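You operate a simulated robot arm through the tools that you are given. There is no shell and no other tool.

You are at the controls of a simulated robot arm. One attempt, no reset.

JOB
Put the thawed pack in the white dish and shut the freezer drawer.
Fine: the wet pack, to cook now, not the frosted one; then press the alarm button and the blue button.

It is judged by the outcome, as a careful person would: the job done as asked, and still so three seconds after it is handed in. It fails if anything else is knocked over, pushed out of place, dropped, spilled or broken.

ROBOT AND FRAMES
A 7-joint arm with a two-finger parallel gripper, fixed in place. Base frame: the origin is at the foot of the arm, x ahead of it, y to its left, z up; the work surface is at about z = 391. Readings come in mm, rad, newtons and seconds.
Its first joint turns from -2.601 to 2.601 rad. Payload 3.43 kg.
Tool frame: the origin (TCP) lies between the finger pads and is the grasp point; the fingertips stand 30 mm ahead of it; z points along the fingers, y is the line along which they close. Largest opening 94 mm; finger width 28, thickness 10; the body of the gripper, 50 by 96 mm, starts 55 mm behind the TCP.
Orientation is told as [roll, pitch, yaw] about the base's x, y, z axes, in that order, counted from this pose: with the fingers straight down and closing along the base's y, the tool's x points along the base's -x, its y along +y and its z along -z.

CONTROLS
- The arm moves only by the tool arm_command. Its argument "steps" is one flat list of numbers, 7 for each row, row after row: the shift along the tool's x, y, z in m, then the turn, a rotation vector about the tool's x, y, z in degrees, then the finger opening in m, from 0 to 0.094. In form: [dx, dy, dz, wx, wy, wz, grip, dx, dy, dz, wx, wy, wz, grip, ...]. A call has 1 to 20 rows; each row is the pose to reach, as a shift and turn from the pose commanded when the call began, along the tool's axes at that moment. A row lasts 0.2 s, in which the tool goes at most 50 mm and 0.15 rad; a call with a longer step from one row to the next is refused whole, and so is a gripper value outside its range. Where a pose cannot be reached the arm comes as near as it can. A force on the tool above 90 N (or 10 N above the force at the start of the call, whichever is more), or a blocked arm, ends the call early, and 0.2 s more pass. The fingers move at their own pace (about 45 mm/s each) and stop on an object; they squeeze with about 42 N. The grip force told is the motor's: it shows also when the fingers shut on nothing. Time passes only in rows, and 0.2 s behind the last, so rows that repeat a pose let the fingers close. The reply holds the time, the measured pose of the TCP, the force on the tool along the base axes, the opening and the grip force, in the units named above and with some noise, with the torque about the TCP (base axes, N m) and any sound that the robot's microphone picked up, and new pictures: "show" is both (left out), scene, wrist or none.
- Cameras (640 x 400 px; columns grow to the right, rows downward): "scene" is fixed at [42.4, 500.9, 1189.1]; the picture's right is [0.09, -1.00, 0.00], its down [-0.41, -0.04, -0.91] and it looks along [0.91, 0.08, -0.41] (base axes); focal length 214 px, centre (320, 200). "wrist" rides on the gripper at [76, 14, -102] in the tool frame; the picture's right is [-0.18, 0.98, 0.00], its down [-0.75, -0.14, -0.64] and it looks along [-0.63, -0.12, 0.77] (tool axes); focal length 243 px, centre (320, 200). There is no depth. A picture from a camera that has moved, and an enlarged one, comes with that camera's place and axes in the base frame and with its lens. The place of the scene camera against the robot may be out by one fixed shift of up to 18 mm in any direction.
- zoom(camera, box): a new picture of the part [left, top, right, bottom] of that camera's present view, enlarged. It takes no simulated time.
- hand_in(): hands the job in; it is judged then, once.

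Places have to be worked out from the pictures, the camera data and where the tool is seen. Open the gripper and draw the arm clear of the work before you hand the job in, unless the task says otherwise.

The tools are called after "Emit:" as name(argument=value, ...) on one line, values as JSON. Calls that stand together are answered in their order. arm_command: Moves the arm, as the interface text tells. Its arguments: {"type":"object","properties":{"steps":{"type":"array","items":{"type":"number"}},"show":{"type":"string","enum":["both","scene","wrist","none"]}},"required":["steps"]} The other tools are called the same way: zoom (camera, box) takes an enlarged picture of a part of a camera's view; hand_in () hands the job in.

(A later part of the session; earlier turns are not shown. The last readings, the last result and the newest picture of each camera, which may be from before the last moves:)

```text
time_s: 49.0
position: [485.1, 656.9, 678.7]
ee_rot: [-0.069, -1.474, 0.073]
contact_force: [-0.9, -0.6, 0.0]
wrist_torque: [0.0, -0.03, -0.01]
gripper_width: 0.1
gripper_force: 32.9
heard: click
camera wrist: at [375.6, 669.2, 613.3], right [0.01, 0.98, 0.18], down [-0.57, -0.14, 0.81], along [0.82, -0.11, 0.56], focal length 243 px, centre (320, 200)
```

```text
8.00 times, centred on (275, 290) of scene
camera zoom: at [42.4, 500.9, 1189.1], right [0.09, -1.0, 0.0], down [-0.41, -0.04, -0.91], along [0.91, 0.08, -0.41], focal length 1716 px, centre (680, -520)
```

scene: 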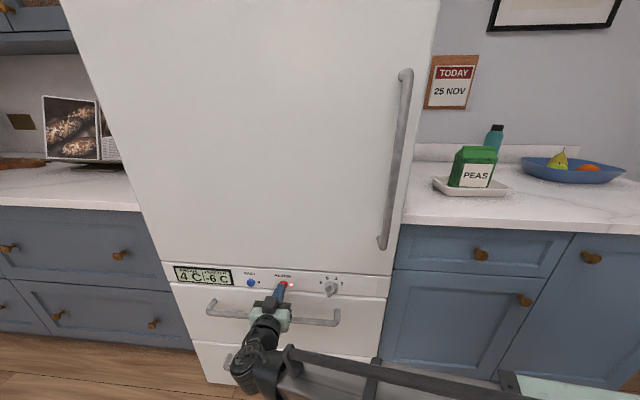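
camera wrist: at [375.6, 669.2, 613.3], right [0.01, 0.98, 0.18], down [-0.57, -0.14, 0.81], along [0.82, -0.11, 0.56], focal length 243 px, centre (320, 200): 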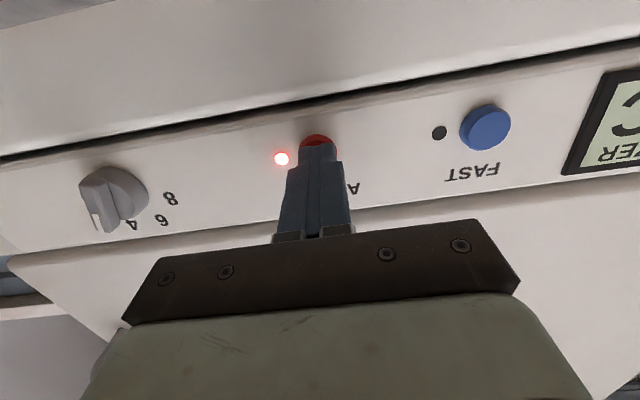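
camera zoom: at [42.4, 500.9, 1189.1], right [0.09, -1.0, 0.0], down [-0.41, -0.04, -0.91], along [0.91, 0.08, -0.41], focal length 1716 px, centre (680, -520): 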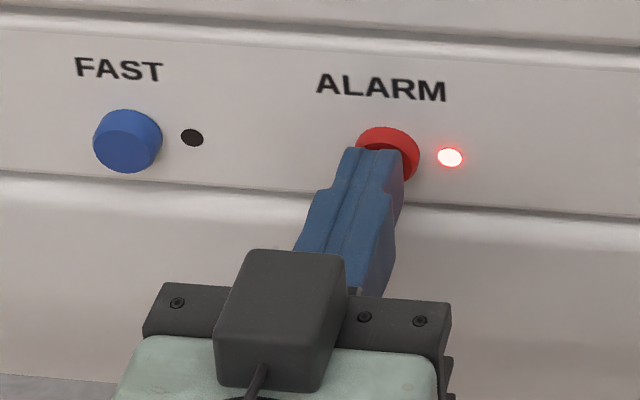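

A click was heard, so the alarm button has been pressed. The LED is still lit at this instant, so I'll withdraw and watch what it does.

Emit:
arm_command(steps=[0.0005, 0, -0.005, 0, 0, 0, 0, 0.0015, 0, -0.015, 0, 0, 0, 0, 0.003, 0, -0.03, 0, 0, 0, 0, 0.0045, 0, -0.045, 0, 0, 0, 0, 0.0045, 0, -0.045, 0, 0, 0, 0], show="both")

Emit:
zoom(camera="scene", box=[165, 255, 345, 335])

Emit:
zoom(camera="wrist", box=[220, 60, 520, 200])

```text
time_s: 50.2
position: [440.3, 655.6, 679.8]
ee_rot: [-0.07, -1.475, 0.074]
contact_force: [1.0, 0.5, -0.2]
wrist_torque: [-0.01, 0.0, -0.02]
gripper_width: 0.0
gripper_force: 33.2
camera wrist: at [330.4, 669.1, 612.3], right [0.01, 0.98, 0.18], down [-0.57, -0.14, 0.81], along [0.82, -0.11, 0.56], focal length 243 px, centre (320, 200)
```

scene: 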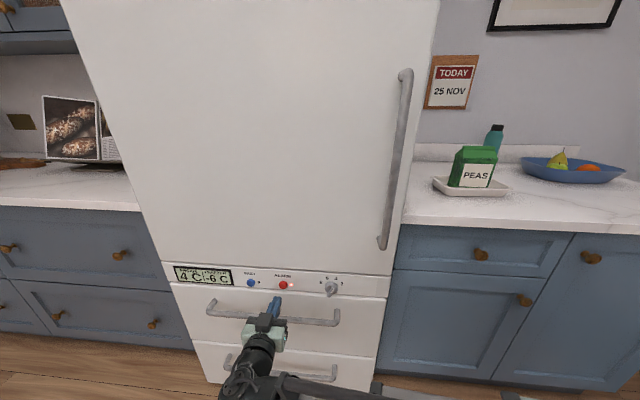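
wrist: 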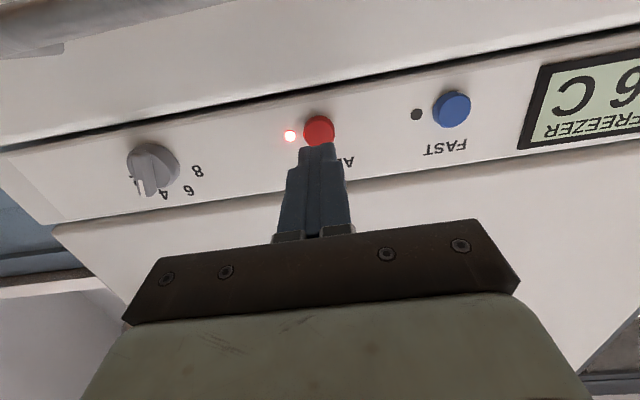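

```text
3.56 times, centred on (255, 295) of scene
camera zoom: at [42.4, 500.9, 1189.1], right [0.09, -1.0, 0.0], down [-0.41, -0.04, -0.91], along [0.91, 0.08, -0.41], focal length 763 px, centre (551, -138)
```

zoom: 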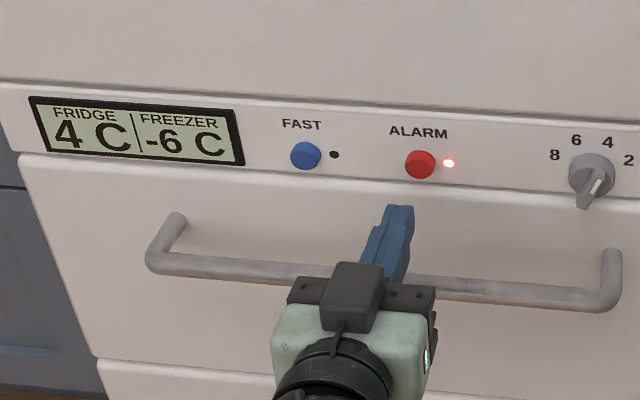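

```text
2.13 times, centred on (370, 130) of wrist
camera zoom: at [330.4, 669.1, 612.3], right [0.01, 0.98, 0.18], down [-0.57, -0.14, 0.81], along [0.82, -0.11, 0.56], focal length 518 px, centre (213, 349)
```

zoom: 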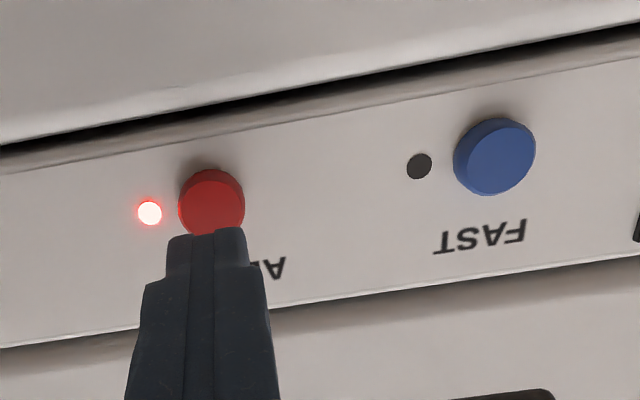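

The button has sprung back after its click. The LED is probably tied to the freezer still being warm (-6 C and cooling). I'll move sideways to line up with the blue FAST button at y≈754.5.

Emit:
arm_command(steps=[-0.0005, 0.033, 0, 0, 0, 0, 0, -0.001, 0.066, 0, 0, 0, 0, 0, -0.001, 0.0989, 0, 0, 0, 0, 0, -0.0022, 0.0989, 0.012, 0, 0, 0, 0, -0.0032, 0.0989, 0.022, 0, 0, 0, 0], show="both")

Emit:
zoom(camera="wrist", box=[200, 60, 440, 200])

Emit:
zoom(camera="scene", box=[215, 262, 311, 322])

```text
time_s: 51.5
position: [459.1, 754.1, 679.2]
ee_rot: [-0.072, -1.475, 0.073]
contact_force: [0.1, -0.4, 0.0]
wrist_torque: [0.0, 0.0, 0.01]
gripper_width: 0.0
gripper_force: 32.9
camera wrist: at [351.3, 767.7, 613.5], right [0.01, 0.98, 0.18], down [-0.57, -0.14, 0.81], along [0.82, -0.11, 0.56], focal length 243 px, centre (320, 200)
```

scene: 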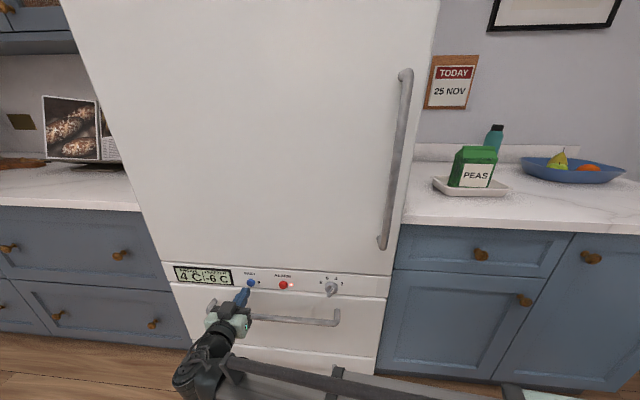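
wrist: 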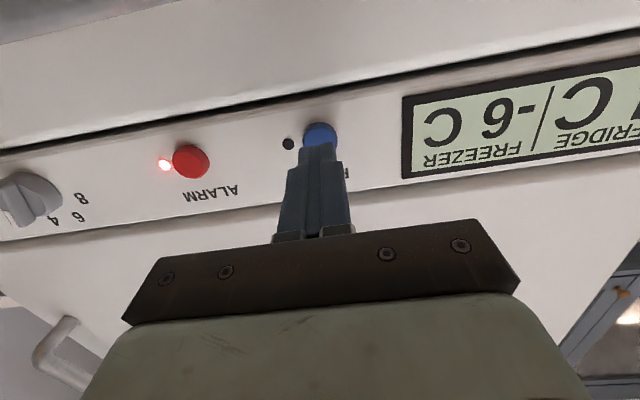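

```text
2.67 times, centred on (320, 130) of wrist
camera zoom: at [351.3, 767.7, 613.5], right [0.01, 0.98, 0.18], down [-0.57, -0.14, 0.81], along [0.82, -0.11, 0.56], focal length 647 px, centre (320, 387)
```

zoom: 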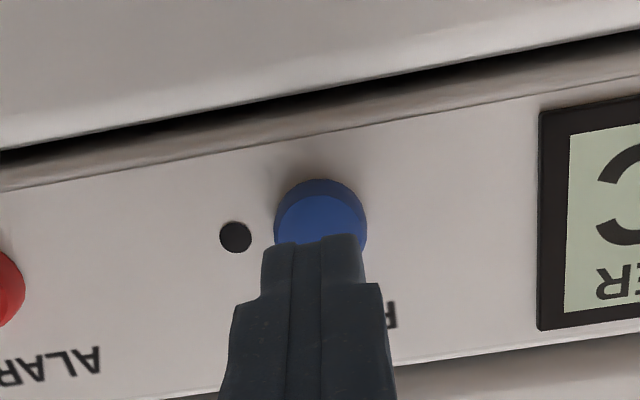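

```text
6.67 times, centred on (263, 292) of scene
camera zoom: at [42.4, 500.9, 1189.1], right [0.09, -1.0, 0.0], down [-0.41, -0.04, -0.91], along [0.91, 0.08, -0.41], focal length 1430 px, centre (700, -413)
```

zoom: 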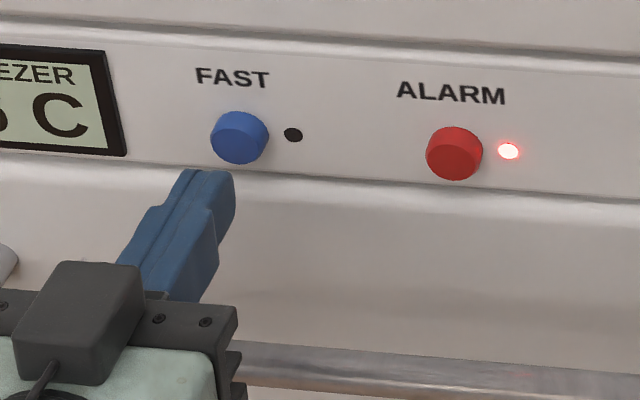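

The tip is lined up with the blue button, needing about 2 mm more in +y. Advancing to press it the same way.

Emit:
arm_command(steps=[-0.001, 0.002, 0.01, 0, 0, 0, 0, -0.0017, 0.002, 0.018, 0, 0, 0, 0, -0.0021, 0.002, 0.022, 0, 0, 0, 0, -0.0024, 0.002, 0.025, 0, 0, 0, 0], show="both")

Emit:
zoom(camera="scene", box=[215, 262, 311, 322])

```text
time_s: 52.5
position: [485.6, 757.8, 680.2]
ee_rot: [-0.072, -1.478, 0.073]
contact_force: [-2.0, 0.6, 1.0]
wrist_torque: [-0.01, -0.07, 0.01]
gripper_width: 0.0
gripper_force: 33.1
heard: click
camera wrist: at [377.1, 769.9, 613.3], right [0.01, 0.98, 0.18], down [-0.57, -0.14, 0.81], along [0.82, -0.11, 0.56], focal length 243 px, centre (320, 200)
```

scene: 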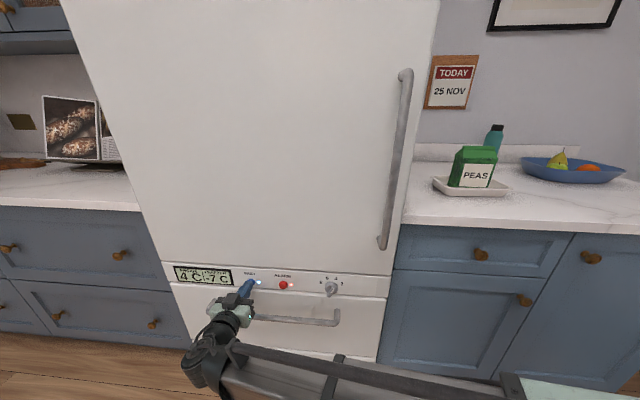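
wrist: 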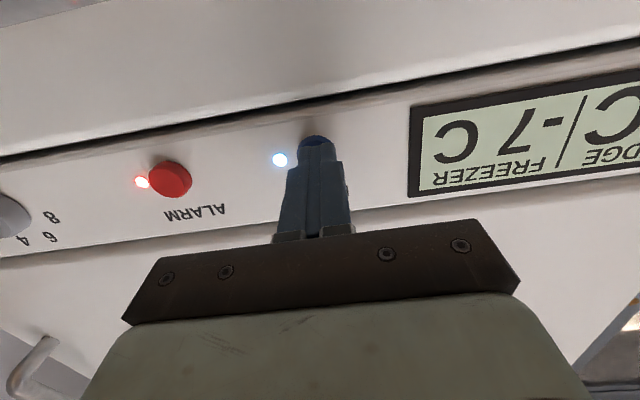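

```text
6.67 times, centred on (263, 292) of scene
camera zoom: at [42.4, 500.9, 1189.1], right [0.09, -1.0, 0.0], down [-0.41, -0.04, -0.91], along [0.91, 0.08, -0.41], focal length 1430 px, centre (700, -413)
```

zoom: 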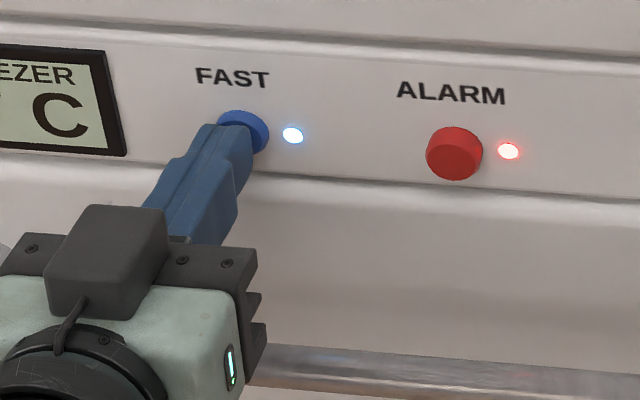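

There was a click, and the FAST LED lit up. I'll withdraw the finger and watch the panel for a moment.

Emit:
arm_command(steps=[0.0005, 0, -0.005, 0, 0, 0, 0, 0.0015, 0, -0.015, 0, 0, 0, 0, 0.0035, 0, -0.035, 0, 0, 0, 0, 0.006, 0, -0.06, 0, 0, 0, 0, 0.009, 0, -0.09, 0, 0, 0, 0, 0.012, 0, -0.12, 0, 0, 0, 0], show="both")

Emit:
zoom(camera="scene", box=[150, 250, 400, 400])

Emit:
zoom(camera="wrist", box=[100, 0, 640, 230])

```text
time_s: 53.9
position: [366.0, 757.9, 679.1]
ee_rot: [-0.073, -1.476, 0.075]
contact_force: [0.3, -0.4, 0.3]
wrist_torque: [-0.01, -0.01, 0.0]
gripper_width: 0.0
gripper_force: 32.7
camera wrist: at [257.5, 770.6, 612.7], right [0.01, 0.98, 0.18], down [-0.57, -0.14, 0.81], along [0.82, -0.11, 0.56], focal length 243 px, centre (320, 200)
```

scene: 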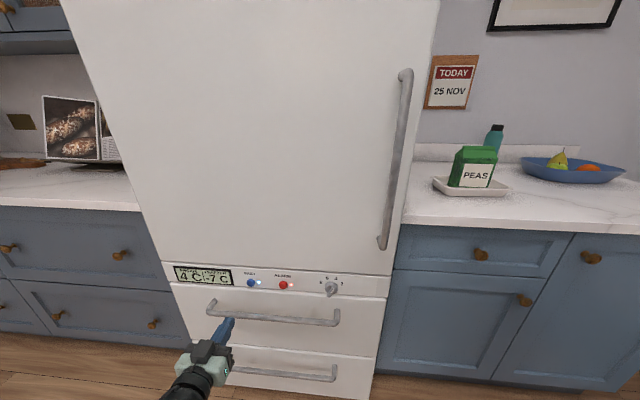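
wrist: 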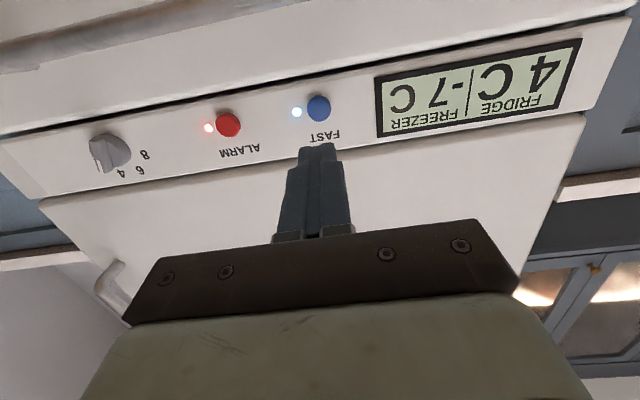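

```text
2.56 times, centred on (275, 325) of scene
camera zoom: at [42.4, 500.9, 1189.1], right [0.09, -1.0, 0.0], down [-0.41, -0.04, -0.91], along [0.91, 0.08, -0.41], focal length 549 px, centre (435, -120)
```

zoom: 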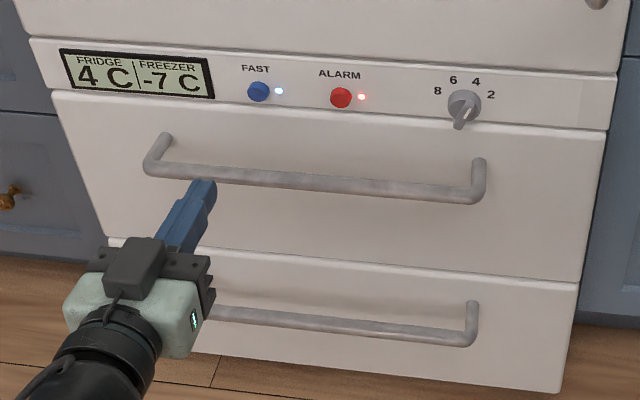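

```text
1.19 times, centred on (370, 115) of wrist
camera zoom: at [257.5, 770.6, 612.7], right [0.01, 0.98, 0.18], down [-0.57, -0.14, 0.81], along [0.82, -0.11, 0.56], focal length 288 px, centre (261, 301)
```

zoom: 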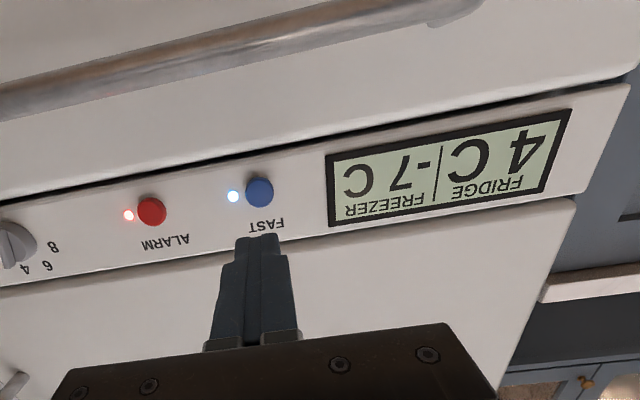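

FAST is lit, the drawer is flush, and the alarm lamp is still on while the freezer reads -7 C. I'll draw the arm back clear of the fridge and wait a little to see how the panel behaves.

Emit:
arm_command(steps=[-0.0167, -0.0097, -0.0378, 0, 0, 0, 0, -0.0333, -0.0193, -0.0755, 0, 0, 0, 0, -0.05, -0.029, -0.1133, 0, 0, 0, 0, -0.0667, -0.0387, -0.151, 0, 0, 0, 0, -0.0833, -0.0483, -0.1888, 0, 0, 0, 0, -0.1, -0.058, -0.2265, 0, 0, 0, 0.02, -0.1, -0.058, -0.2265, 0, 0, 0, 0.05, -0.1, -0.058, -0.2265, 0, 0, 0, 0.05, -0.1, -0.058, -0.2265, 0, 0, 0, 0.05, -0.1, -0.058, -0.2265, 0, 0, 0, 0.05, -0.1, -0.058, -0.2265, 0, 0, 0, 0.05, -0.1, -0.058, -0.2265, 0, 0, 0, 0.05, -0.1, -0.058, -0.2265, 0, 0, 0, 0.05, -0.1, -0.058, -0.2265, 0, 0, 0, 0.05, -0.1, -0.058, -0.2265, 0, 0, 0, 0.05, -0.1, -0.058, -0.2265, 0, 0, 0, 0.05], show="both")

Emit:
zoom(camera="scene", box=[150, 250, 400, 400])

```text
time_s: 57.2
position: [150.1, 700.7, 799.1]
ee_rot: [-0.071, -1.478, 0.073]
contact_force: [1.1, 0.7, -0.1]
wrist_torque: [0.01, 0.04, -0.03]
gripper_width: 50.0
gripper_force: 0.0
camera wrist: at [41.4, 712.3, 733.2], right [0.01, 0.98, 0.18], down [-0.57, -0.14, 0.81], along [0.82, -0.11, 0.56], focal length 243 px, centre (320, 200)
```

scene: 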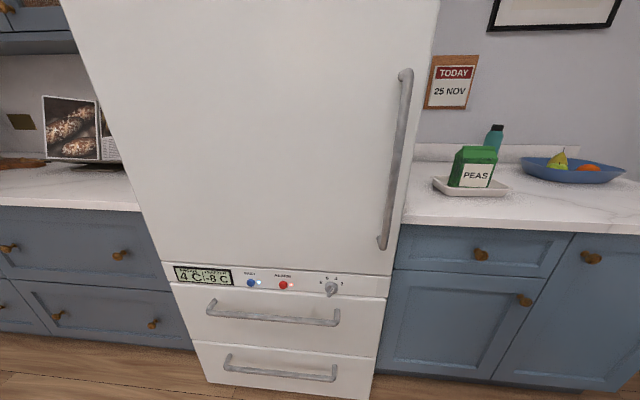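
wrist: 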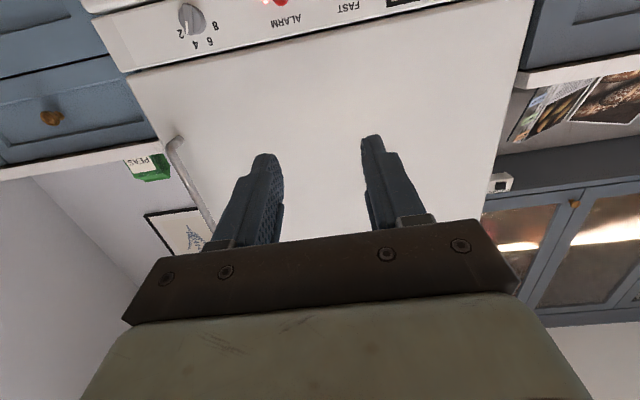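

```text
2.56 times, centred on (275, 325) of scene
camera zoom: at [42.4, 500.9, 1189.1], right [0.09, -1.0, 0.0], down [-0.41, -0.04, -0.91], along [0.91, 0.08, -0.41], focal length 549 px, centre (435, -120)
```

zoom: 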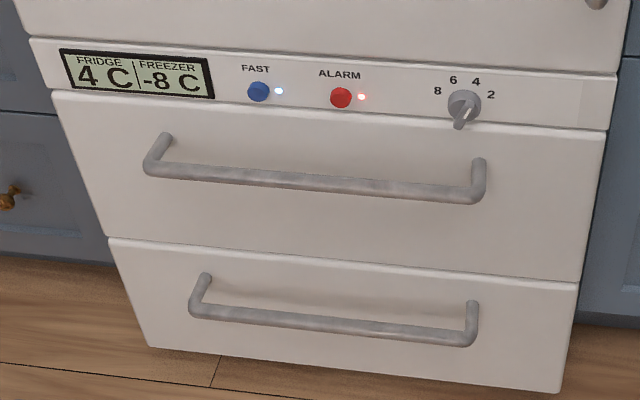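

The freezer is cooling (-8 C now), with the drawer shut and FAST on. I'll wait a bit longer with the arm clear to see whether the alarm lamp clears by itself.

Emit:
arm_command(steps=[0, 0, 0, 0, 0, 0, 0.05, 0, 0, 0, 0, 0, 0, 0.05, 0, 0, 0, 0, 0, 0, 0.05, 0, 0, 0, 0, 0, 0, 0.05, 0, 0, 0, 0, 0, 0, 0.05, 0, 0, 0, 0, 0, 0, 0.05, 0, 0, 0, 0, 0, 0, 0.05, 0, 0, 0, 0, 0, 0, 0.05, 0, 0, 0, 0, 0, 0, 0.05, 0, 0, 0, 0, 0, 0, 0.05, 0, 0, 0, 0, 0, 0, 0.05, 0, 0, 0, 0, 0, 0, 0.05, 0, 0, 0, 0, 0, 0, 0.05, 0, 0, 0, 0, 0, 0, 0.05, 0, 0, 0, 0, 0, 0, 0.05, 0, 0, 0, 0, 0, 0, 0.05, 0, 0, 0, 0, 0, 0, 0.05, 0, 0, 0, 0, 0, 0, 0.05, 0, 0, 0, 0, 0, 0, 0.05, 0, 0, 0, 0, 0, 0, 0.05], show="scene")

Emit:
zoom(camera="scene", box=[160, 255, 360, 335])

Emit:
zoom(camera="scene", box=[420, 110, 640, 240])

```text
time_s: 61.5
position: [150.8, 699.5, 800.7]
ee_rot: [-0.07, -1.475, 0.071]
contact_force: [0.4, -0.7, 0.0]
wrist_torque: [0.03, 0.01, 0.01]
gripper_width: 49.8
gripper_force: 0.0
```

scene: 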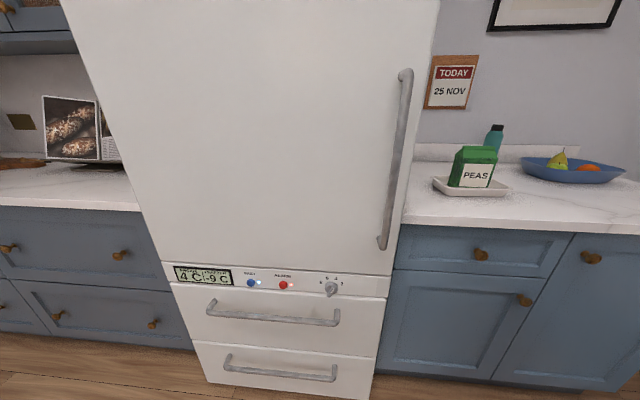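

```text
3.20 times, centred on (260, 295) of scene
camera zoom: at [42.4, 500.9, 1189.1], right [0.09, -1.0, 0.0], down [-0.41, -0.04, -0.91], along [0.91, 0.08, -0.41], focal length 686 px, centre (512, -104)
```

zoom: 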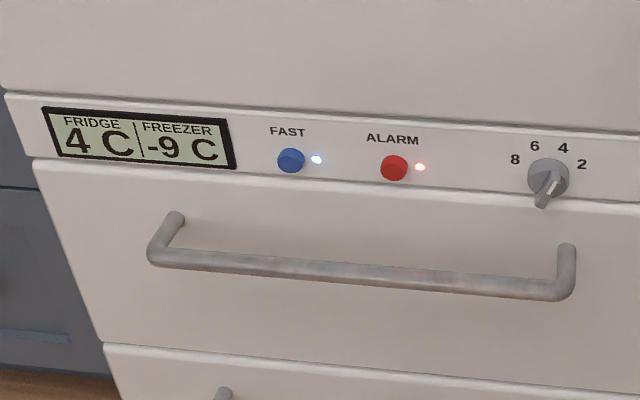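

```text
2.91 times, centred on (530, 175) of scene
camera zoom: at [42.4, 500.9, 1189.1], right [0.09, -1.0, 0.0], down [-0.41, -0.04, -0.91], along [0.91, 0.08, -0.41], focal length 624 px, centre (-291, 273)
```

zoom: 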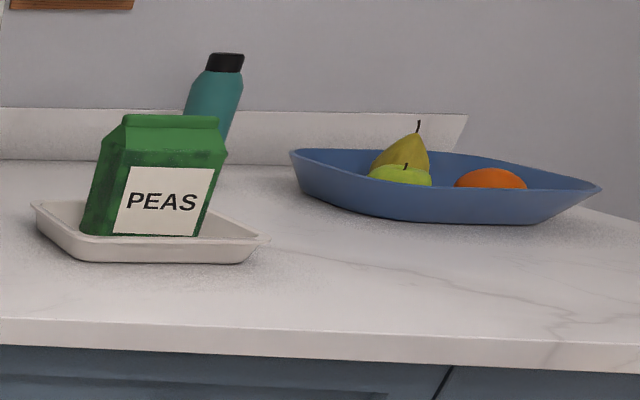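

All is stable: peas in the dish, FAST lit, and the freezer at -9 C and falling. I'll wait a few more seconds to see if the alarm lamp follows the temperature.

Emit:
arm_command(steps=[0, 0, 0, 0, 0, 0, 0.05, 0, 0, 0, 0, 0, 0, 0.05, 0, 0, 0, 0, 0, 0, 0.05, 0, 0, 0, 0, 0, 0, 0.05, 0, 0, 0, 0, 0, 0, 0.05, 0, 0, 0, 0, 0, 0, 0.05, 0, 0, 0, 0, 0, 0, 0.05, 0, 0, 0, 0, 0, 0, 0.05, 0, 0, 0, 0, 0, 0, 0.05, 0, 0, 0, 0, 0, 0, 0.05, 0, 0, 0, 0, 0, 0, 0.05, 0, 0, 0, 0, 0, 0, 0.05, 0, 0, 0, 0, 0, 0, 0.05, 0, 0, 0, 0, 0, 0, 0.05, 0, 0, 0, 0, 0, 0, 0.05, 0, 0, 0, 0, 0, 0, 0.05, 0, 0, 0, 0, 0, 0, 0.05, 0, 0, 0, 0, 0, 0, 0.05, 0, 0, 0, 0, 0, 0, 0.05, 0, 0, 0, 0, 0, 0, 0.05], show="none")

Emit:
arm_command(steps=[0, 0, 0, 0, 0, 0, 0.05, 0, 0, 0, 0, 0, 0, 0.05, 0, 0, 0, 0, 0, 0, 0.05, 0, 0, 0, 0, 0, 0, 0.05, 0, 0, 0, 0, 0, 0, 0.05, 0, 0, 0, 0, 0, 0, 0.05, 0, 0, 0, 0, 0, 0, 0.05, 0, 0, 0, 0, 0, 0, 0.05, 0, 0, 0, 0, 0, 0, 0.05, 0, 0, 0, 0, 0, 0, 0.05, 0, 0, 0, 0, 0, 0, 0.05, 0, 0, 0, 0, 0, 0, 0.05, 0, 0, 0, 0, 0, 0, 0.05, 0, 0, 0, 0, 0, 0, 0.05, 0, 0, 0, 0, 0, 0, 0.05, 0, 0, 0, 0, 0, 0, 0.05, 0, 0, 0, 0, 0, 0, 0.05, 0, 0, 0, 0, 0, 0, 0.05, 0, 0, 0, 0, 0, 0, 0.05, 0, 0, 0, 0, 0, 0, 0.05], show="none")

Emit:
arm_command(steps=[0, 0, 0, 0, 0, 0, 0.05, 0, 0, 0, 0, 0, 0, 0.05, 0, 0, 0, 0, 0, 0, 0.05, 0, 0, 0, 0, 0, 0, 0.05, 0, 0, 0, 0, 0, 0, 0.05, 0, 0, 0, 0, 0, 0, 0.05, 0, 0, 0, 0, 0, 0, 0.05, 0, 0, 0, 0, 0, 0, 0.05, 0, 0, 0, 0, 0, 0, 0.05, 0, 0, 0, 0, 0, 0, 0.05, 0, 0, 0, 0, 0, 0, 0.05, 0, 0, 0, 0, 0, 0, 0.05, 0, 0, 0, 0, 0, 0, 0.05, 0, 0, 0, 0, 0, 0, 0.05, 0, 0, 0, 0, 0, 0, 0.05, 0, 0, 0, 0, 0, 0, 0.05, 0, 0, 0, 0, 0, 0, 0.05, 0, 0, 0, 0, 0, 0, 0.05, 0, 0, 0, 0, 0, 0, 0.05, 0, 0, 0, 0, 0, 0, 0.05], show="scene")

Emit:
zoom(camera="scene", box=[160, 255, 360, 335])

```text
time_s: 65.7
position: [151.3, 700.1, 800.1]
ee_rot: [-0.07, -1.478, 0.071]
contact_force: [-0.5, 0.5, -0.1]
wrist_torque: [-0.01, -0.01, -0.03]
gripper_width: 50.0
gripper_force: 0.0
```

```text
time_s: 69.8
position: [150.2, 698.6, 800.2]
ee_rot: [-0.07, -1.476, 0.072]
contact_force: [0.9, 0.8, -0.1]
wrist_torque: [-0.01, 0.0, 0.01]
gripper_width: 50.1
gripper_force: 0.0
```

```text
time_s: 74.0
position: [150.9, 700.2, 799.3]
ee_rot: [-0.07, -1.476, 0.073]
contact_force: [-0.3, -0.2, 0.1]
wrist_torque: [-0.02, 0.04, 0.03]
gripper_width: 50.1
gripper_force: 0.0
```

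scene: 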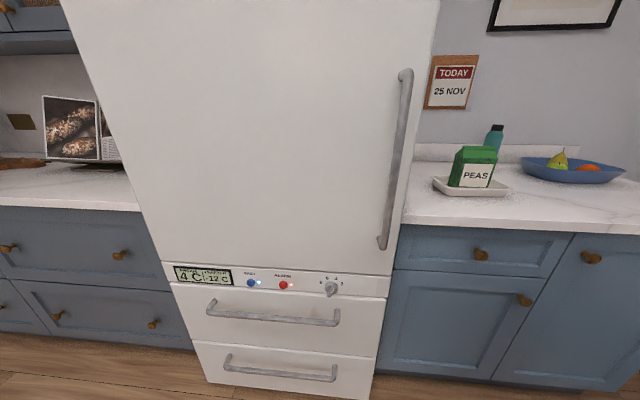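

```text
3.20 times, centred on (260, 295) of scene
camera zoom: at [42.4, 500.9, 1189.1], right [0.09, -1.0, 0.0], down [-0.41, -0.04, -0.91], along [0.91, 0.08, -0.41], focal length 686 px, centre (512, -104)
```

zoom: 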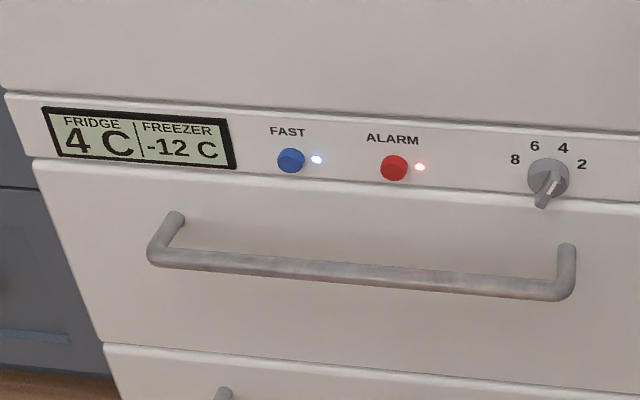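

The freezer is at -12 C with the alarm lamp still lit. A few more seconds of waiting should take it to its normal cold range.

Emit:
arm_command(steps=[0, 0, 0, 0, 0, 0, 0.05, 0, 0, 0, 0, 0, 0, 0.05, 0, 0, 0, 0, 0, 0, 0.05, 0, 0, 0, 0, 0, 0, 0.05, 0, 0, 0, 0, 0, 0, 0.05, 0, 0, 0, 0, 0, 0, 0.05, 0, 0, 0, 0, 0, 0, 0.05, 0, 0, 0, 0, 0, 0, 0.05, 0, 0, 0, 0, 0, 0, 0.05, 0, 0, 0, 0, 0, 0, 0.05, 0, 0, 0, 0, 0, 0, 0.05, 0, 0, 0, 0, 0, 0, 0.05, 0, 0, 0, 0, 0, 0, 0.05, 0, 0, 0, 0, 0, 0, 0.05, 0, 0, 0, 0, 0, 0, 0.05, 0, 0, 0, 0, 0, 0, 0.05, 0, 0, 0, 0, 0, 0, 0.05, 0, 0, 0, 0, 0, 0, 0.05, 0, 0, 0, 0, 0, 0, 0.05, 0, 0, 0, 0, 0, 0, 0.05], show="none")

Emit:
arm_command(steps=[0, 0, 0, 0, 0, 0, 0.05, 0, 0, 0, 0, 0, 0, 0.05, 0, 0, 0, 0, 0, 0, 0.05, 0, 0, 0, 0, 0, 0, 0.05, 0, 0, 0, 0, 0, 0, 0.05, 0, 0, 0, 0, 0, 0, 0.05, 0, 0, 0, 0, 0, 0, 0.05, 0, 0, 0, 0, 0, 0, 0.05, 0, 0, 0, 0, 0, 0, 0.05, 0, 0, 0, 0, 0, 0, 0.05, 0, 0, 0, 0, 0, 0, 0.05, 0, 0, 0, 0, 0, 0, 0.05, 0, 0, 0, 0, 0, 0, 0.05, 0, 0, 0, 0, 0, 0, 0.05, 0, 0, 0, 0, 0, 0, 0.05, 0, 0, 0, 0, 0, 0, 0.05, 0, 0, 0, 0, 0, 0, 0.05, 0, 0, 0, 0, 0, 0, 0.05, 0, 0, 0, 0, 0, 0, 0.05, 0, 0, 0, 0, 0, 0, 0.05], show="none")

Emit:
arm_command(steps=[0, 0, 0, 0, 0, 0, 0.05, 0, 0, 0, 0, 0, 0, 0.05, 0, 0, 0, 0, 0, 0, 0.05, 0, 0, 0, 0, 0, 0, 0.05, 0, 0, 0, 0, 0, 0, 0.05, 0, 0, 0, 0, 0, 0, 0.05, 0, 0, 0, 0, 0, 0, 0.05, 0, 0, 0, 0, 0, 0, 0.05, 0, 0, 0, 0, 0, 0, 0.05, 0, 0, 0, 0, 0, 0, 0.05, 0, 0, 0, 0, 0, 0, 0.05, 0, 0, 0, 0, 0, 0, 0.05, 0, 0, 0, 0, 0, 0, 0.05, 0, 0, 0, 0, 0, 0, 0.05, 0, 0, 0, 0, 0, 0, 0.05, 0, 0, 0, 0, 0, 0, 0.05, 0, 0, 0, 0, 0, 0, 0.05, 0, 0, 0, 0, 0, 0, 0.05, 0, 0, 0, 0, 0, 0, 0.05, 0, 0, 0, 0, 0, 0, 0.05], show="scene")

Emit:
zoom(camera="scene", box=[160, 255, 360, 335])

```text
time_s: 78.2
position: [151.2, 699.5, 800.5]
ee_rot: [-0.069, -1.477, 0.073]
contact_force: [-0.3, 0.7, 0.0]
wrist_torque: [0.01, -0.04, 0.01]
gripper_width: 50.2
gripper_force: 0.3
```

```text
time_s: 82.5
position: [150.7, 699.2, 800.6]
ee_rot: [-0.069, -1.476, 0.072]
contact_force: [0.1, -1.0, -0.1]
wrist_torque: [-0.02, -0.02, 0.0]
gripper_width: 49.9
gripper_force: 0.0
```

```text
time_s: 86.7
position: [149.9, 700.6, 800.8]
ee_rot: [-0.071, -1.477, 0.072]
contact_force: [0.6, -0.5, 0.1]
wrist_torque: [-0.04, -0.04, -0.02]
gripper_width: 50.1
gripper_force: 0.0
```

scene: 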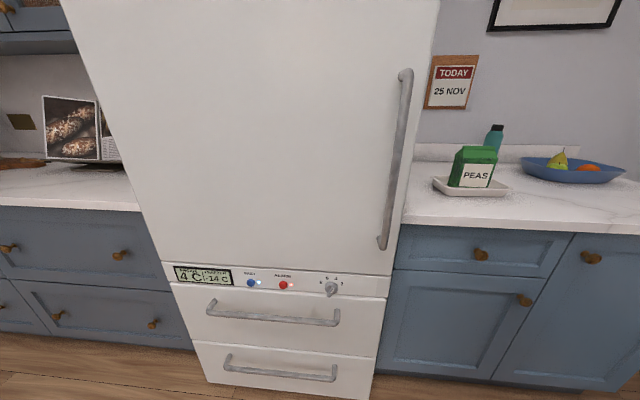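

```text
3.20 times, centred on (260, 295) of scene
camera zoom: at [42.4, 500.9, 1189.1], right [0.09, -1.0, 0.0], down [-0.41, -0.04, -0.91], along [0.91, 0.08, -0.41], focal length 686 px, centre (512, -104)
```

zoom: 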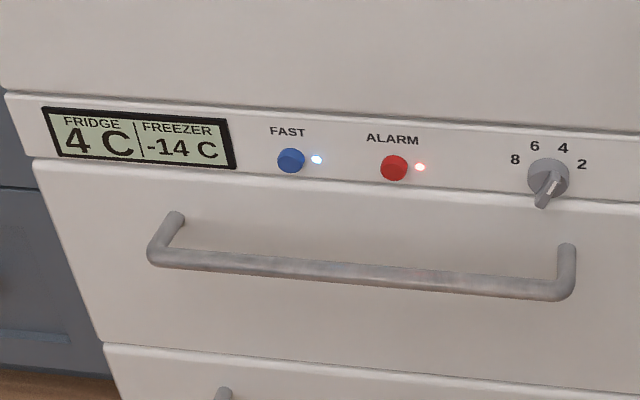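

The freezer is at -14 C and the lamp is still on. One more stretch of waiting should reach around -17 to -18 C.

Emit:
arm_command(steps=[0, 0, 0, 0, 0, 0, 0.05, 0, 0, 0, 0, 0, 0, 0.05, 0, 0, 0, 0, 0, 0, 0.05, 0, 0, 0, 0, 0, 0, 0.05, 0, 0, 0, 0, 0, 0, 0.05, 0, 0, 0, 0, 0, 0, 0.05, 0, 0, 0, 0, 0, 0, 0.05, 0, 0, 0, 0, 0, 0, 0.05, 0, 0, 0, 0, 0, 0, 0.05, 0, 0, 0, 0, 0, 0, 0.05, 0, 0, 0, 0, 0, 0, 0.05, 0, 0, 0, 0, 0, 0, 0.05, 0, 0, 0, 0, 0, 0, 0.05, 0, 0, 0, 0, 0, 0, 0.05, 0, 0, 0, 0, 0, 0, 0.05, 0, 0, 0, 0, 0, 0, 0.05, 0, 0, 0, 0, 0, 0, 0.05, 0, 0, 0, 0, 0, 0, 0.05, 0, 0, 0, 0, 0, 0, 0.05, 0, 0, 0, 0, 0, 0, 0.05], show="none")

Emit:
arm_command(steps=[0, 0, 0, 0, 0, 0, 0.05, 0, 0, 0, 0, 0, 0, 0.05, 0, 0, 0, 0, 0, 0, 0.05, 0, 0, 0, 0, 0, 0, 0.05, 0, 0, 0, 0, 0, 0, 0.05, 0, 0, 0, 0, 0, 0, 0.05, 0, 0, 0, 0, 0, 0, 0.05, 0, 0, 0, 0, 0, 0, 0.05, 0, 0, 0, 0, 0, 0, 0.05, 0, 0, 0, 0, 0, 0, 0.05, 0, 0, 0, 0, 0, 0, 0.05, 0, 0, 0, 0, 0, 0, 0.05, 0, 0, 0, 0, 0, 0, 0.05, 0, 0, 0, 0, 0, 0, 0.05, 0, 0, 0, 0, 0, 0, 0.05, 0, 0, 0, 0, 0, 0, 0.05, 0, 0, 0, 0, 0, 0, 0.05, 0, 0, 0, 0, 0, 0, 0.05, 0, 0, 0, 0, 0, 0, 0.05, 0, 0, 0, 0, 0, 0, 0.05], show="none")

Emit:
arm_command(steps=[0, 0, 0, 0, 0, 0, 0.05, 0, 0, 0, 0, 0, 0, 0.05, 0, 0, 0, 0, 0, 0, 0.05, 0, 0, 0, 0, 0, 0, 0.05, 0, 0, 0, 0, 0, 0, 0.05, 0, 0, 0, 0, 0, 0, 0.05, 0, 0, 0, 0, 0, 0, 0.05, 0, 0, 0, 0, 0, 0, 0.05, 0, 0, 0, 0, 0, 0, 0.05, 0, 0, 0, 0, 0, 0, 0.05, 0, 0, 0, 0, 0, 0, 0.05, 0, 0, 0, 0, 0, 0, 0.05, 0, 0, 0, 0, 0, 0, 0.05, 0, 0, 0, 0, 0, 0, 0.05, 0, 0, 0, 0, 0, 0, 0.05, 0, 0, 0, 0, 0, 0, 0.05, 0, 0, 0, 0, 0, 0, 0.05, 0, 0, 0, 0, 0, 0, 0.05, 0, 0, 0, 0, 0, 0, 0.05, 0, 0, 0, 0, 0, 0, 0.05], show="none")

Emit:
arm_command(steps=[0, 0, 0, 0, 0, 0, 0.05, 0, 0, 0, 0, 0, 0, 0.05, 0, 0, 0, 0, 0, 0, 0.05, 0, 0, 0, 0, 0, 0, 0.05, 0, 0, 0, 0, 0, 0, 0.05, 0, 0, 0, 0, 0, 0, 0.05, 0, 0, 0, 0, 0, 0, 0.05, 0, 0, 0, 0, 0, 0, 0.05, 0, 0, 0, 0, 0, 0, 0.05, 0, 0, 0, 0, 0, 0, 0.05, 0, 0, 0, 0, 0, 0, 0.05, 0, 0, 0, 0, 0, 0, 0.05, 0, 0, 0, 0, 0, 0, 0.05, 0, 0, 0, 0, 0, 0, 0.05, 0, 0, 0, 0, 0, 0, 0.05, 0, 0, 0, 0, 0, 0, 0.05, 0, 0, 0, 0, 0, 0, 0.05, 0, 0, 0, 0, 0, 0, 0.05, 0, 0, 0, 0, 0, 0, 0.05, 0, 0, 0, 0, 0, 0, 0.05], show="none")

Emit:
arm_command(steps=[0, 0, 0, 0, 0, 0, 0.05, 0, 0, 0, 0, 0, 0, 0.05, 0, 0, 0, 0, 0, 0, 0.05, 0, 0, 0, 0, 0, 0, 0.05, 0, 0, 0, 0, 0, 0, 0.05, 0, 0, 0, 0, 0, 0, 0.05, 0, 0, 0, 0, 0, 0, 0.05, 0, 0, 0, 0, 0, 0, 0.05, 0, 0, 0, 0, 0, 0, 0.05, 0, 0, 0, 0, 0, 0, 0.05, 0, 0, 0, 0, 0, 0, 0.05, 0, 0, 0, 0, 0, 0, 0.05, 0, 0, 0, 0, 0, 0, 0.05, 0, 0, 0, 0, 0, 0, 0.05, 0, 0, 0, 0, 0, 0, 0.05, 0, 0, 0, 0, 0, 0, 0.05, 0, 0, 0, 0, 0, 0, 0.05, 0, 0, 0, 0, 0, 0, 0.05, 0, 0, 0, 0, 0, 0, 0.05, 0, 0, 0, 0, 0, 0, 0.05], show="scene")

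Emit:
zoom(camera="scene", box=[160, 255, 360, 335])

```text
time_s: 90.8
position: [150.5, 699.5, 798.8]
ee_rot: [-0.07, -1.476, 0.071]
contact_force: [-0.1, 0.5, 0.1]
wrist_torque: [-0.01, 0.05, 0.0]
gripper_width: 50.1
gripper_force: 0.1
```

```text
time_s: 95.0
position: [150.1, 698.5, 798.9]
ee_rot: [-0.07, -1.477, 0.072]
contact_force: [-0.7, 0.1, 0.1]
wrist_torque: [0.01, 0.0, 0.05]
gripper_width: 50.1
gripper_force: 0.0
```

```text
time_s: 99.2
position: [151.0, 700.2, 800.5]
ee_rot: [-0.069, -1.476, 0.072]
contact_force: [-1.8, 0.1, 0.2]
wrist_torque: [0.02, -0.01, 0.02]
gripper_width: 50.2
gripper_force: 0.0
```

```text
time_s: 103.5
position: [150.3, 699.6, 800.1]
ee_rot: [-0.071, -1.477, 0.075]
contact_force: [0.4, 0.8, -0.6]
wrist_torque: [-0.01, 0.01, 0.0]
gripper_width: 50.1
gripper_force: 0.1
```

```text
time_s: 107.7
position: [149.7, 700.2, 798.3]
ee_rot: [-0.07, -1.477, 0.07]
contact_force: [0.2, 0.1, 0.1]
wrist_torque: [-0.01, -0.01, -0.03]
gripper_width: 50.0
gripper_force: 0.1
```

scene: 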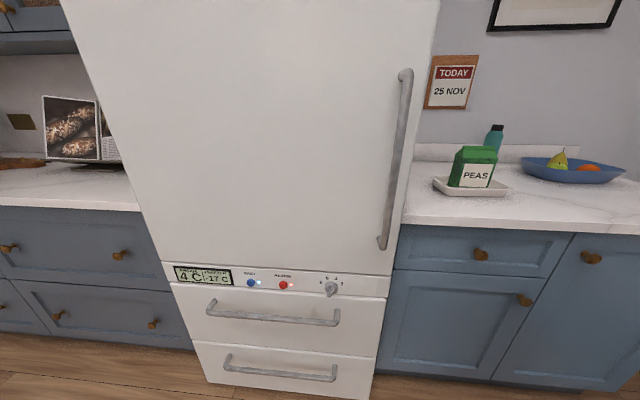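

```text
3.20 times, centred on (260, 295) of scene
camera zoom: at [42.4, 500.9, 1189.1], right [0.09, -1.0, 0.0], down [-0.41, -0.04, -0.91], along [0.91, 0.08, -0.41], focal length 686 px, centre (512, -104)
```

zoom: 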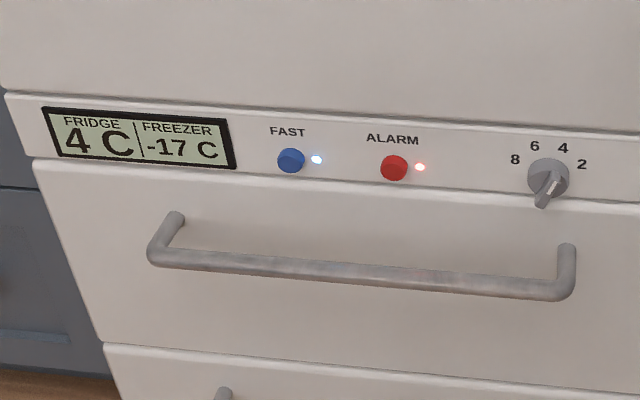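

The freezer is at -17 C with the alarm lamp still lit. Its set point is likely -18 C or so, so I'll wait a bit longer before deciding anything.

Emit:
arm_command(steps=[0, 0, 0, 0, 0, 0, 0.05, 0, 0, 0, 0, 0, 0, 0.05, 0, 0, 0, 0, 0, 0, 0.05, 0, 0, 0, 0, 0, 0, 0.05, 0, 0, 0, 0, 0, 0, 0.05, 0, 0, 0, 0, 0, 0, 0.05, 0, 0, 0, 0, 0, 0, 0.05, 0, 0, 0, 0, 0, 0, 0.05, 0, 0, 0, 0, 0, 0, 0.05, 0, 0, 0, 0, 0, 0, 0.05, 0, 0, 0, 0, 0, 0, 0.05, 0, 0, 0, 0, 0, 0, 0.05, 0, 0, 0, 0, 0, 0, 0.05, 0, 0, 0, 0, 0, 0, 0.05, 0, 0, 0, 0, 0, 0, 0.05, 0, 0, 0, 0, 0, 0, 0.05, 0, 0, 0, 0, 0, 0, 0.05, 0, 0, 0, 0, 0, 0, 0.05, 0, 0, 0, 0, 0, 0, 0.05, 0, 0, 0, 0, 0, 0, 0.05], show="none")

Emit:
arm_command(steps=[0, 0, 0, 0, 0, 0, 0.05, 0, 0, 0, 0, 0, 0, 0.05, 0, 0, 0, 0, 0, 0, 0.05, 0, 0, 0, 0, 0, 0, 0.05, 0, 0, 0, 0, 0, 0, 0.05, 0, 0, 0, 0, 0, 0, 0.05, 0, 0, 0, 0, 0, 0, 0.05, 0, 0, 0, 0, 0, 0, 0.05, 0, 0, 0, 0, 0, 0, 0.05, 0, 0, 0, 0, 0, 0, 0.05, 0, 0, 0, 0, 0, 0, 0.05, 0, 0, 0, 0, 0, 0, 0.05, 0, 0, 0, 0, 0, 0, 0.05, 0, 0, 0, 0, 0, 0, 0.05, 0, 0, 0, 0, 0, 0, 0.05, 0, 0, 0, 0, 0, 0, 0.05, 0, 0, 0, 0, 0, 0, 0.05, 0, 0, 0, 0, 0, 0, 0.05, 0, 0, 0, 0, 0, 0, 0.05, 0, 0, 0, 0, 0, 0, 0.05], show="none")

Emit:
arm_command(steps=[0, 0, 0, 0, 0, 0, 0.05, 0, 0, 0, 0, 0, 0, 0.05, 0, 0, 0, 0, 0, 0, 0.05, 0, 0, 0, 0, 0, 0, 0.05, 0, 0, 0, 0, 0, 0, 0.05, 0, 0, 0, 0, 0, 0, 0.05, 0, 0, 0, 0, 0, 0, 0.05, 0, 0, 0, 0, 0, 0, 0.05, 0, 0, 0, 0, 0, 0, 0.05, 0, 0, 0, 0, 0, 0, 0.05, 0, 0, 0, 0, 0, 0, 0.05, 0, 0, 0, 0, 0, 0, 0.05, 0, 0, 0, 0, 0, 0, 0.05, 0, 0, 0, 0, 0, 0, 0.05, 0, 0, 0, 0, 0, 0, 0.05, 0, 0, 0, 0, 0, 0, 0.05, 0, 0, 0, 0, 0, 0, 0.05, 0, 0, 0, 0, 0, 0, 0.05, 0, 0, 0, 0, 0, 0, 0.05, 0, 0, 0, 0, 0, 0, 0.05], show="none")

Emit:
arm_command(steps=[0, 0, 0, 0, 0, 0, 0.05, 0, 0, 0, 0, 0, 0, 0.05, 0, 0, 0, 0, 0, 0, 0.05, 0, 0, 0, 0, 0, 0, 0.05, 0, 0, 0, 0, 0, 0, 0.05, 0, 0, 0, 0, 0, 0, 0.05, 0, 0, 0, 0, 0, 0, 0.05, 0, 0, 0, 0, 0, 0, 0.05, 0, 0, 0, 0, 0, 0, 0.05, 0, 0, 0, 0, 0, 0, 0.05, 0, 0, 0, 0, 0, 0, 0.05, 0, 0, 0, 0, 0, 0, 0.05, 0, 0, 0, 0, 0, 0, 0.05, 0, 0, 0, 0, 0, 0, 0.05, 0, 0, 0, 0, 0, 0, 0.05, 0, 0, 0, 0, 0, 0, 0.05, 0, 0, 0, 0, 0, 0, 0.05, 0, 0, 0, 0, 0, 0, 0.05, 0, 0, 0, 0, 0, 0, 0.05, 0, 0, 0, 0, 0, 0, 0.05], show="scene")

Emit:
zoom(camera="scene", box=[160, 255, 360, 335])

```text
time_s: 111.8
position: [150.9, 699.9, 799.4]
ee_rot: [-0.068, -1.477, 0.069]
contact_force: [-1.1, 0.2, 0.2]
wrist_torque: [0.02, -0.02, -0.03]
gripper_width: 49.9
gripper_force: 0.0
```

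```text
time_s: 116.0
position: [150.5, 699.0, 799.0]
ee_rot: [-0.071, -1.476, 0.071]
contact_force: [1.0, 0.4, -0.2]
wrist_torque: [0.01, 0.0, -0.01]
gripper_width: 49.9
gripper_force: 0.0
```

```text
time_s: 120.2
position: [150.3, 699.9, 799.7]
ee_rot: [-0.069, -1.478, 0.07]
contact_force: [0.9, -0.1, 0.2]
wrist_torque: [0.0, 0.02, 0.02]
gripper_width: 50.0
gripper_force: 0.0
```

```text
time_s: 124.5
position: [150.6, 699.8, 800.9]
ee_rot: [-0.071, -1.478, 0.075]
contact_force: [-0.4, -0.5, -0.7]
wrist_torque: [0.03, 0.01, -0.02]
gripper_width: 50.1
gripper_force: 0.1
```

scene: 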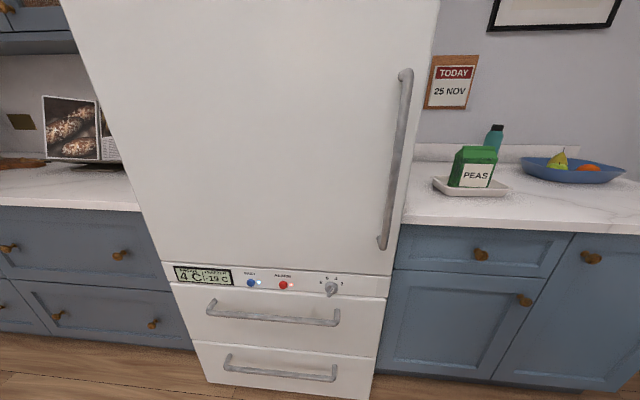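

```text
3.20 times, centred on (260, 295) of scene
camera zoom: at [42.4, 500.9, 1189.1], right [0.09, -1.0, 0.0], down [-0.41, -0.04, -0.91], along [0.91, 0.08, -0.41], focal length 686 px, centre (512, -104)
```

zoom: 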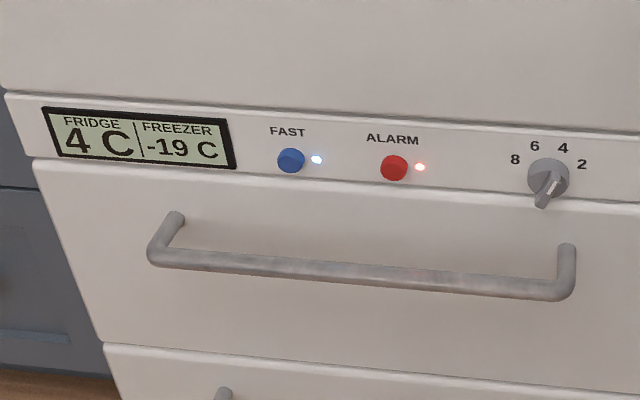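

At -19 C the alarm lamp is still latched on, so the earlier press at -6 C evidently didn't clear it. Now that the freezer is cold, I'll press the alarm button once more and watch the lamp, starting by closing the fingers and lining up again.

Emit:
arm_command(steps=[0.0164, -0.0072, 0.0367, 0, 0, 0, 0.03, 0.0328, -0.0144, 0.0734, 0, 0, 0, 0.01, 0.0492, -0.0217, 0.1101, 0, 0, 0, 0, 0.0655, -0.0289, 0.1468, 0, 0, 0, 0, 0.0819, -0.0361, 0.1835, 0, 0, 0, 0, 0.0983, -0.0433, 0.2202, 0, 0, 0, 0, 0.0958, -0.0433, 0.2501, 0, 0, 0, 0, 0.0934, -0.0433, 0.28, 0, 0, 0, 0, 0.0909, -0.0433, 0.3099, 0, 0, 0, 0, 0.0895, -0.0428, 0.3248, 0, 0, 0, 0], show="both")

Emit:
zoom(camera="wrist", box=[220, 70, 420, 195])

Emit:
zoom(camera="scene", box=[235, 265, 315, 315])

```text
time_s: 126.7
position: [464.2, 654.0, 680.9]
ee_rot: [-0.07, -1.474, 0.071]
contact_force: [-1.0, -0.6, 0.3]
wrist_torque: [0.0, 0.02, 0.0]
gripper_width: 0.0
gripper_force: 33.0
camera wrist: at [355.4, 667.8, 614.6], right [0.01, 0.98, 0.18], down [-0.57, -0.14, 0.81], along [0.82, -0.11, 0.56], focal length 243 px, centre (320, 200)
```

scene: 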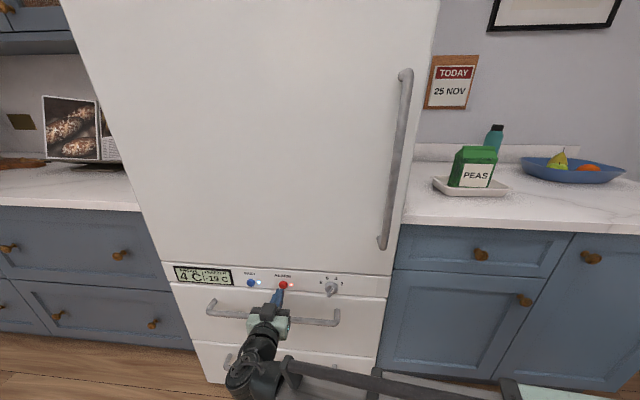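
wrist: 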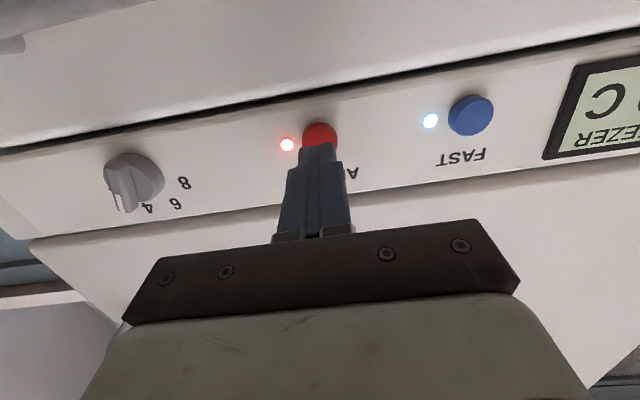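

```text
3.20 times, centred on (320, 132) of wrist
camera zoom: at [355.4, 667.8, 614.6], right [0.01, 0.98, 0.18], down [-0.57, -0.14, 0.81], along [0.82, -0.11, 0.56], focal length 776 px, centre (320, 416)
```

zoom: 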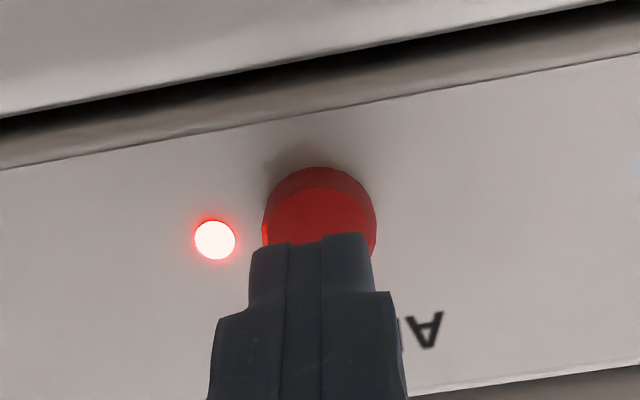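

```text
8.00 times, centred on (275, 290) of scene
camera zoom: at [42.4, 500.9, 1189.1], right [0.09, -1.0, 0.0], down [-0.41, -0.04, -0.91], along [0.91, 0.08, -0.41], focal length 1716 px, centre (680, -520)
```

zoom: 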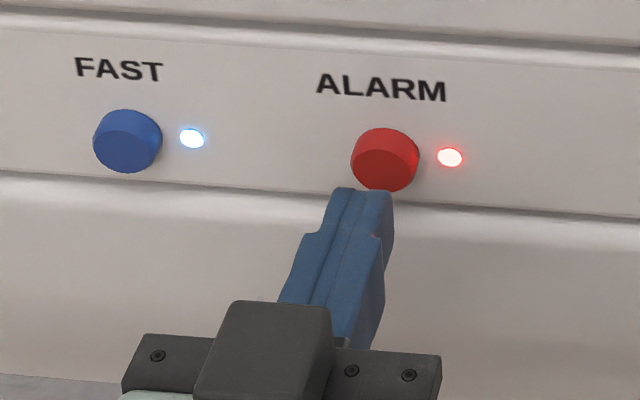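

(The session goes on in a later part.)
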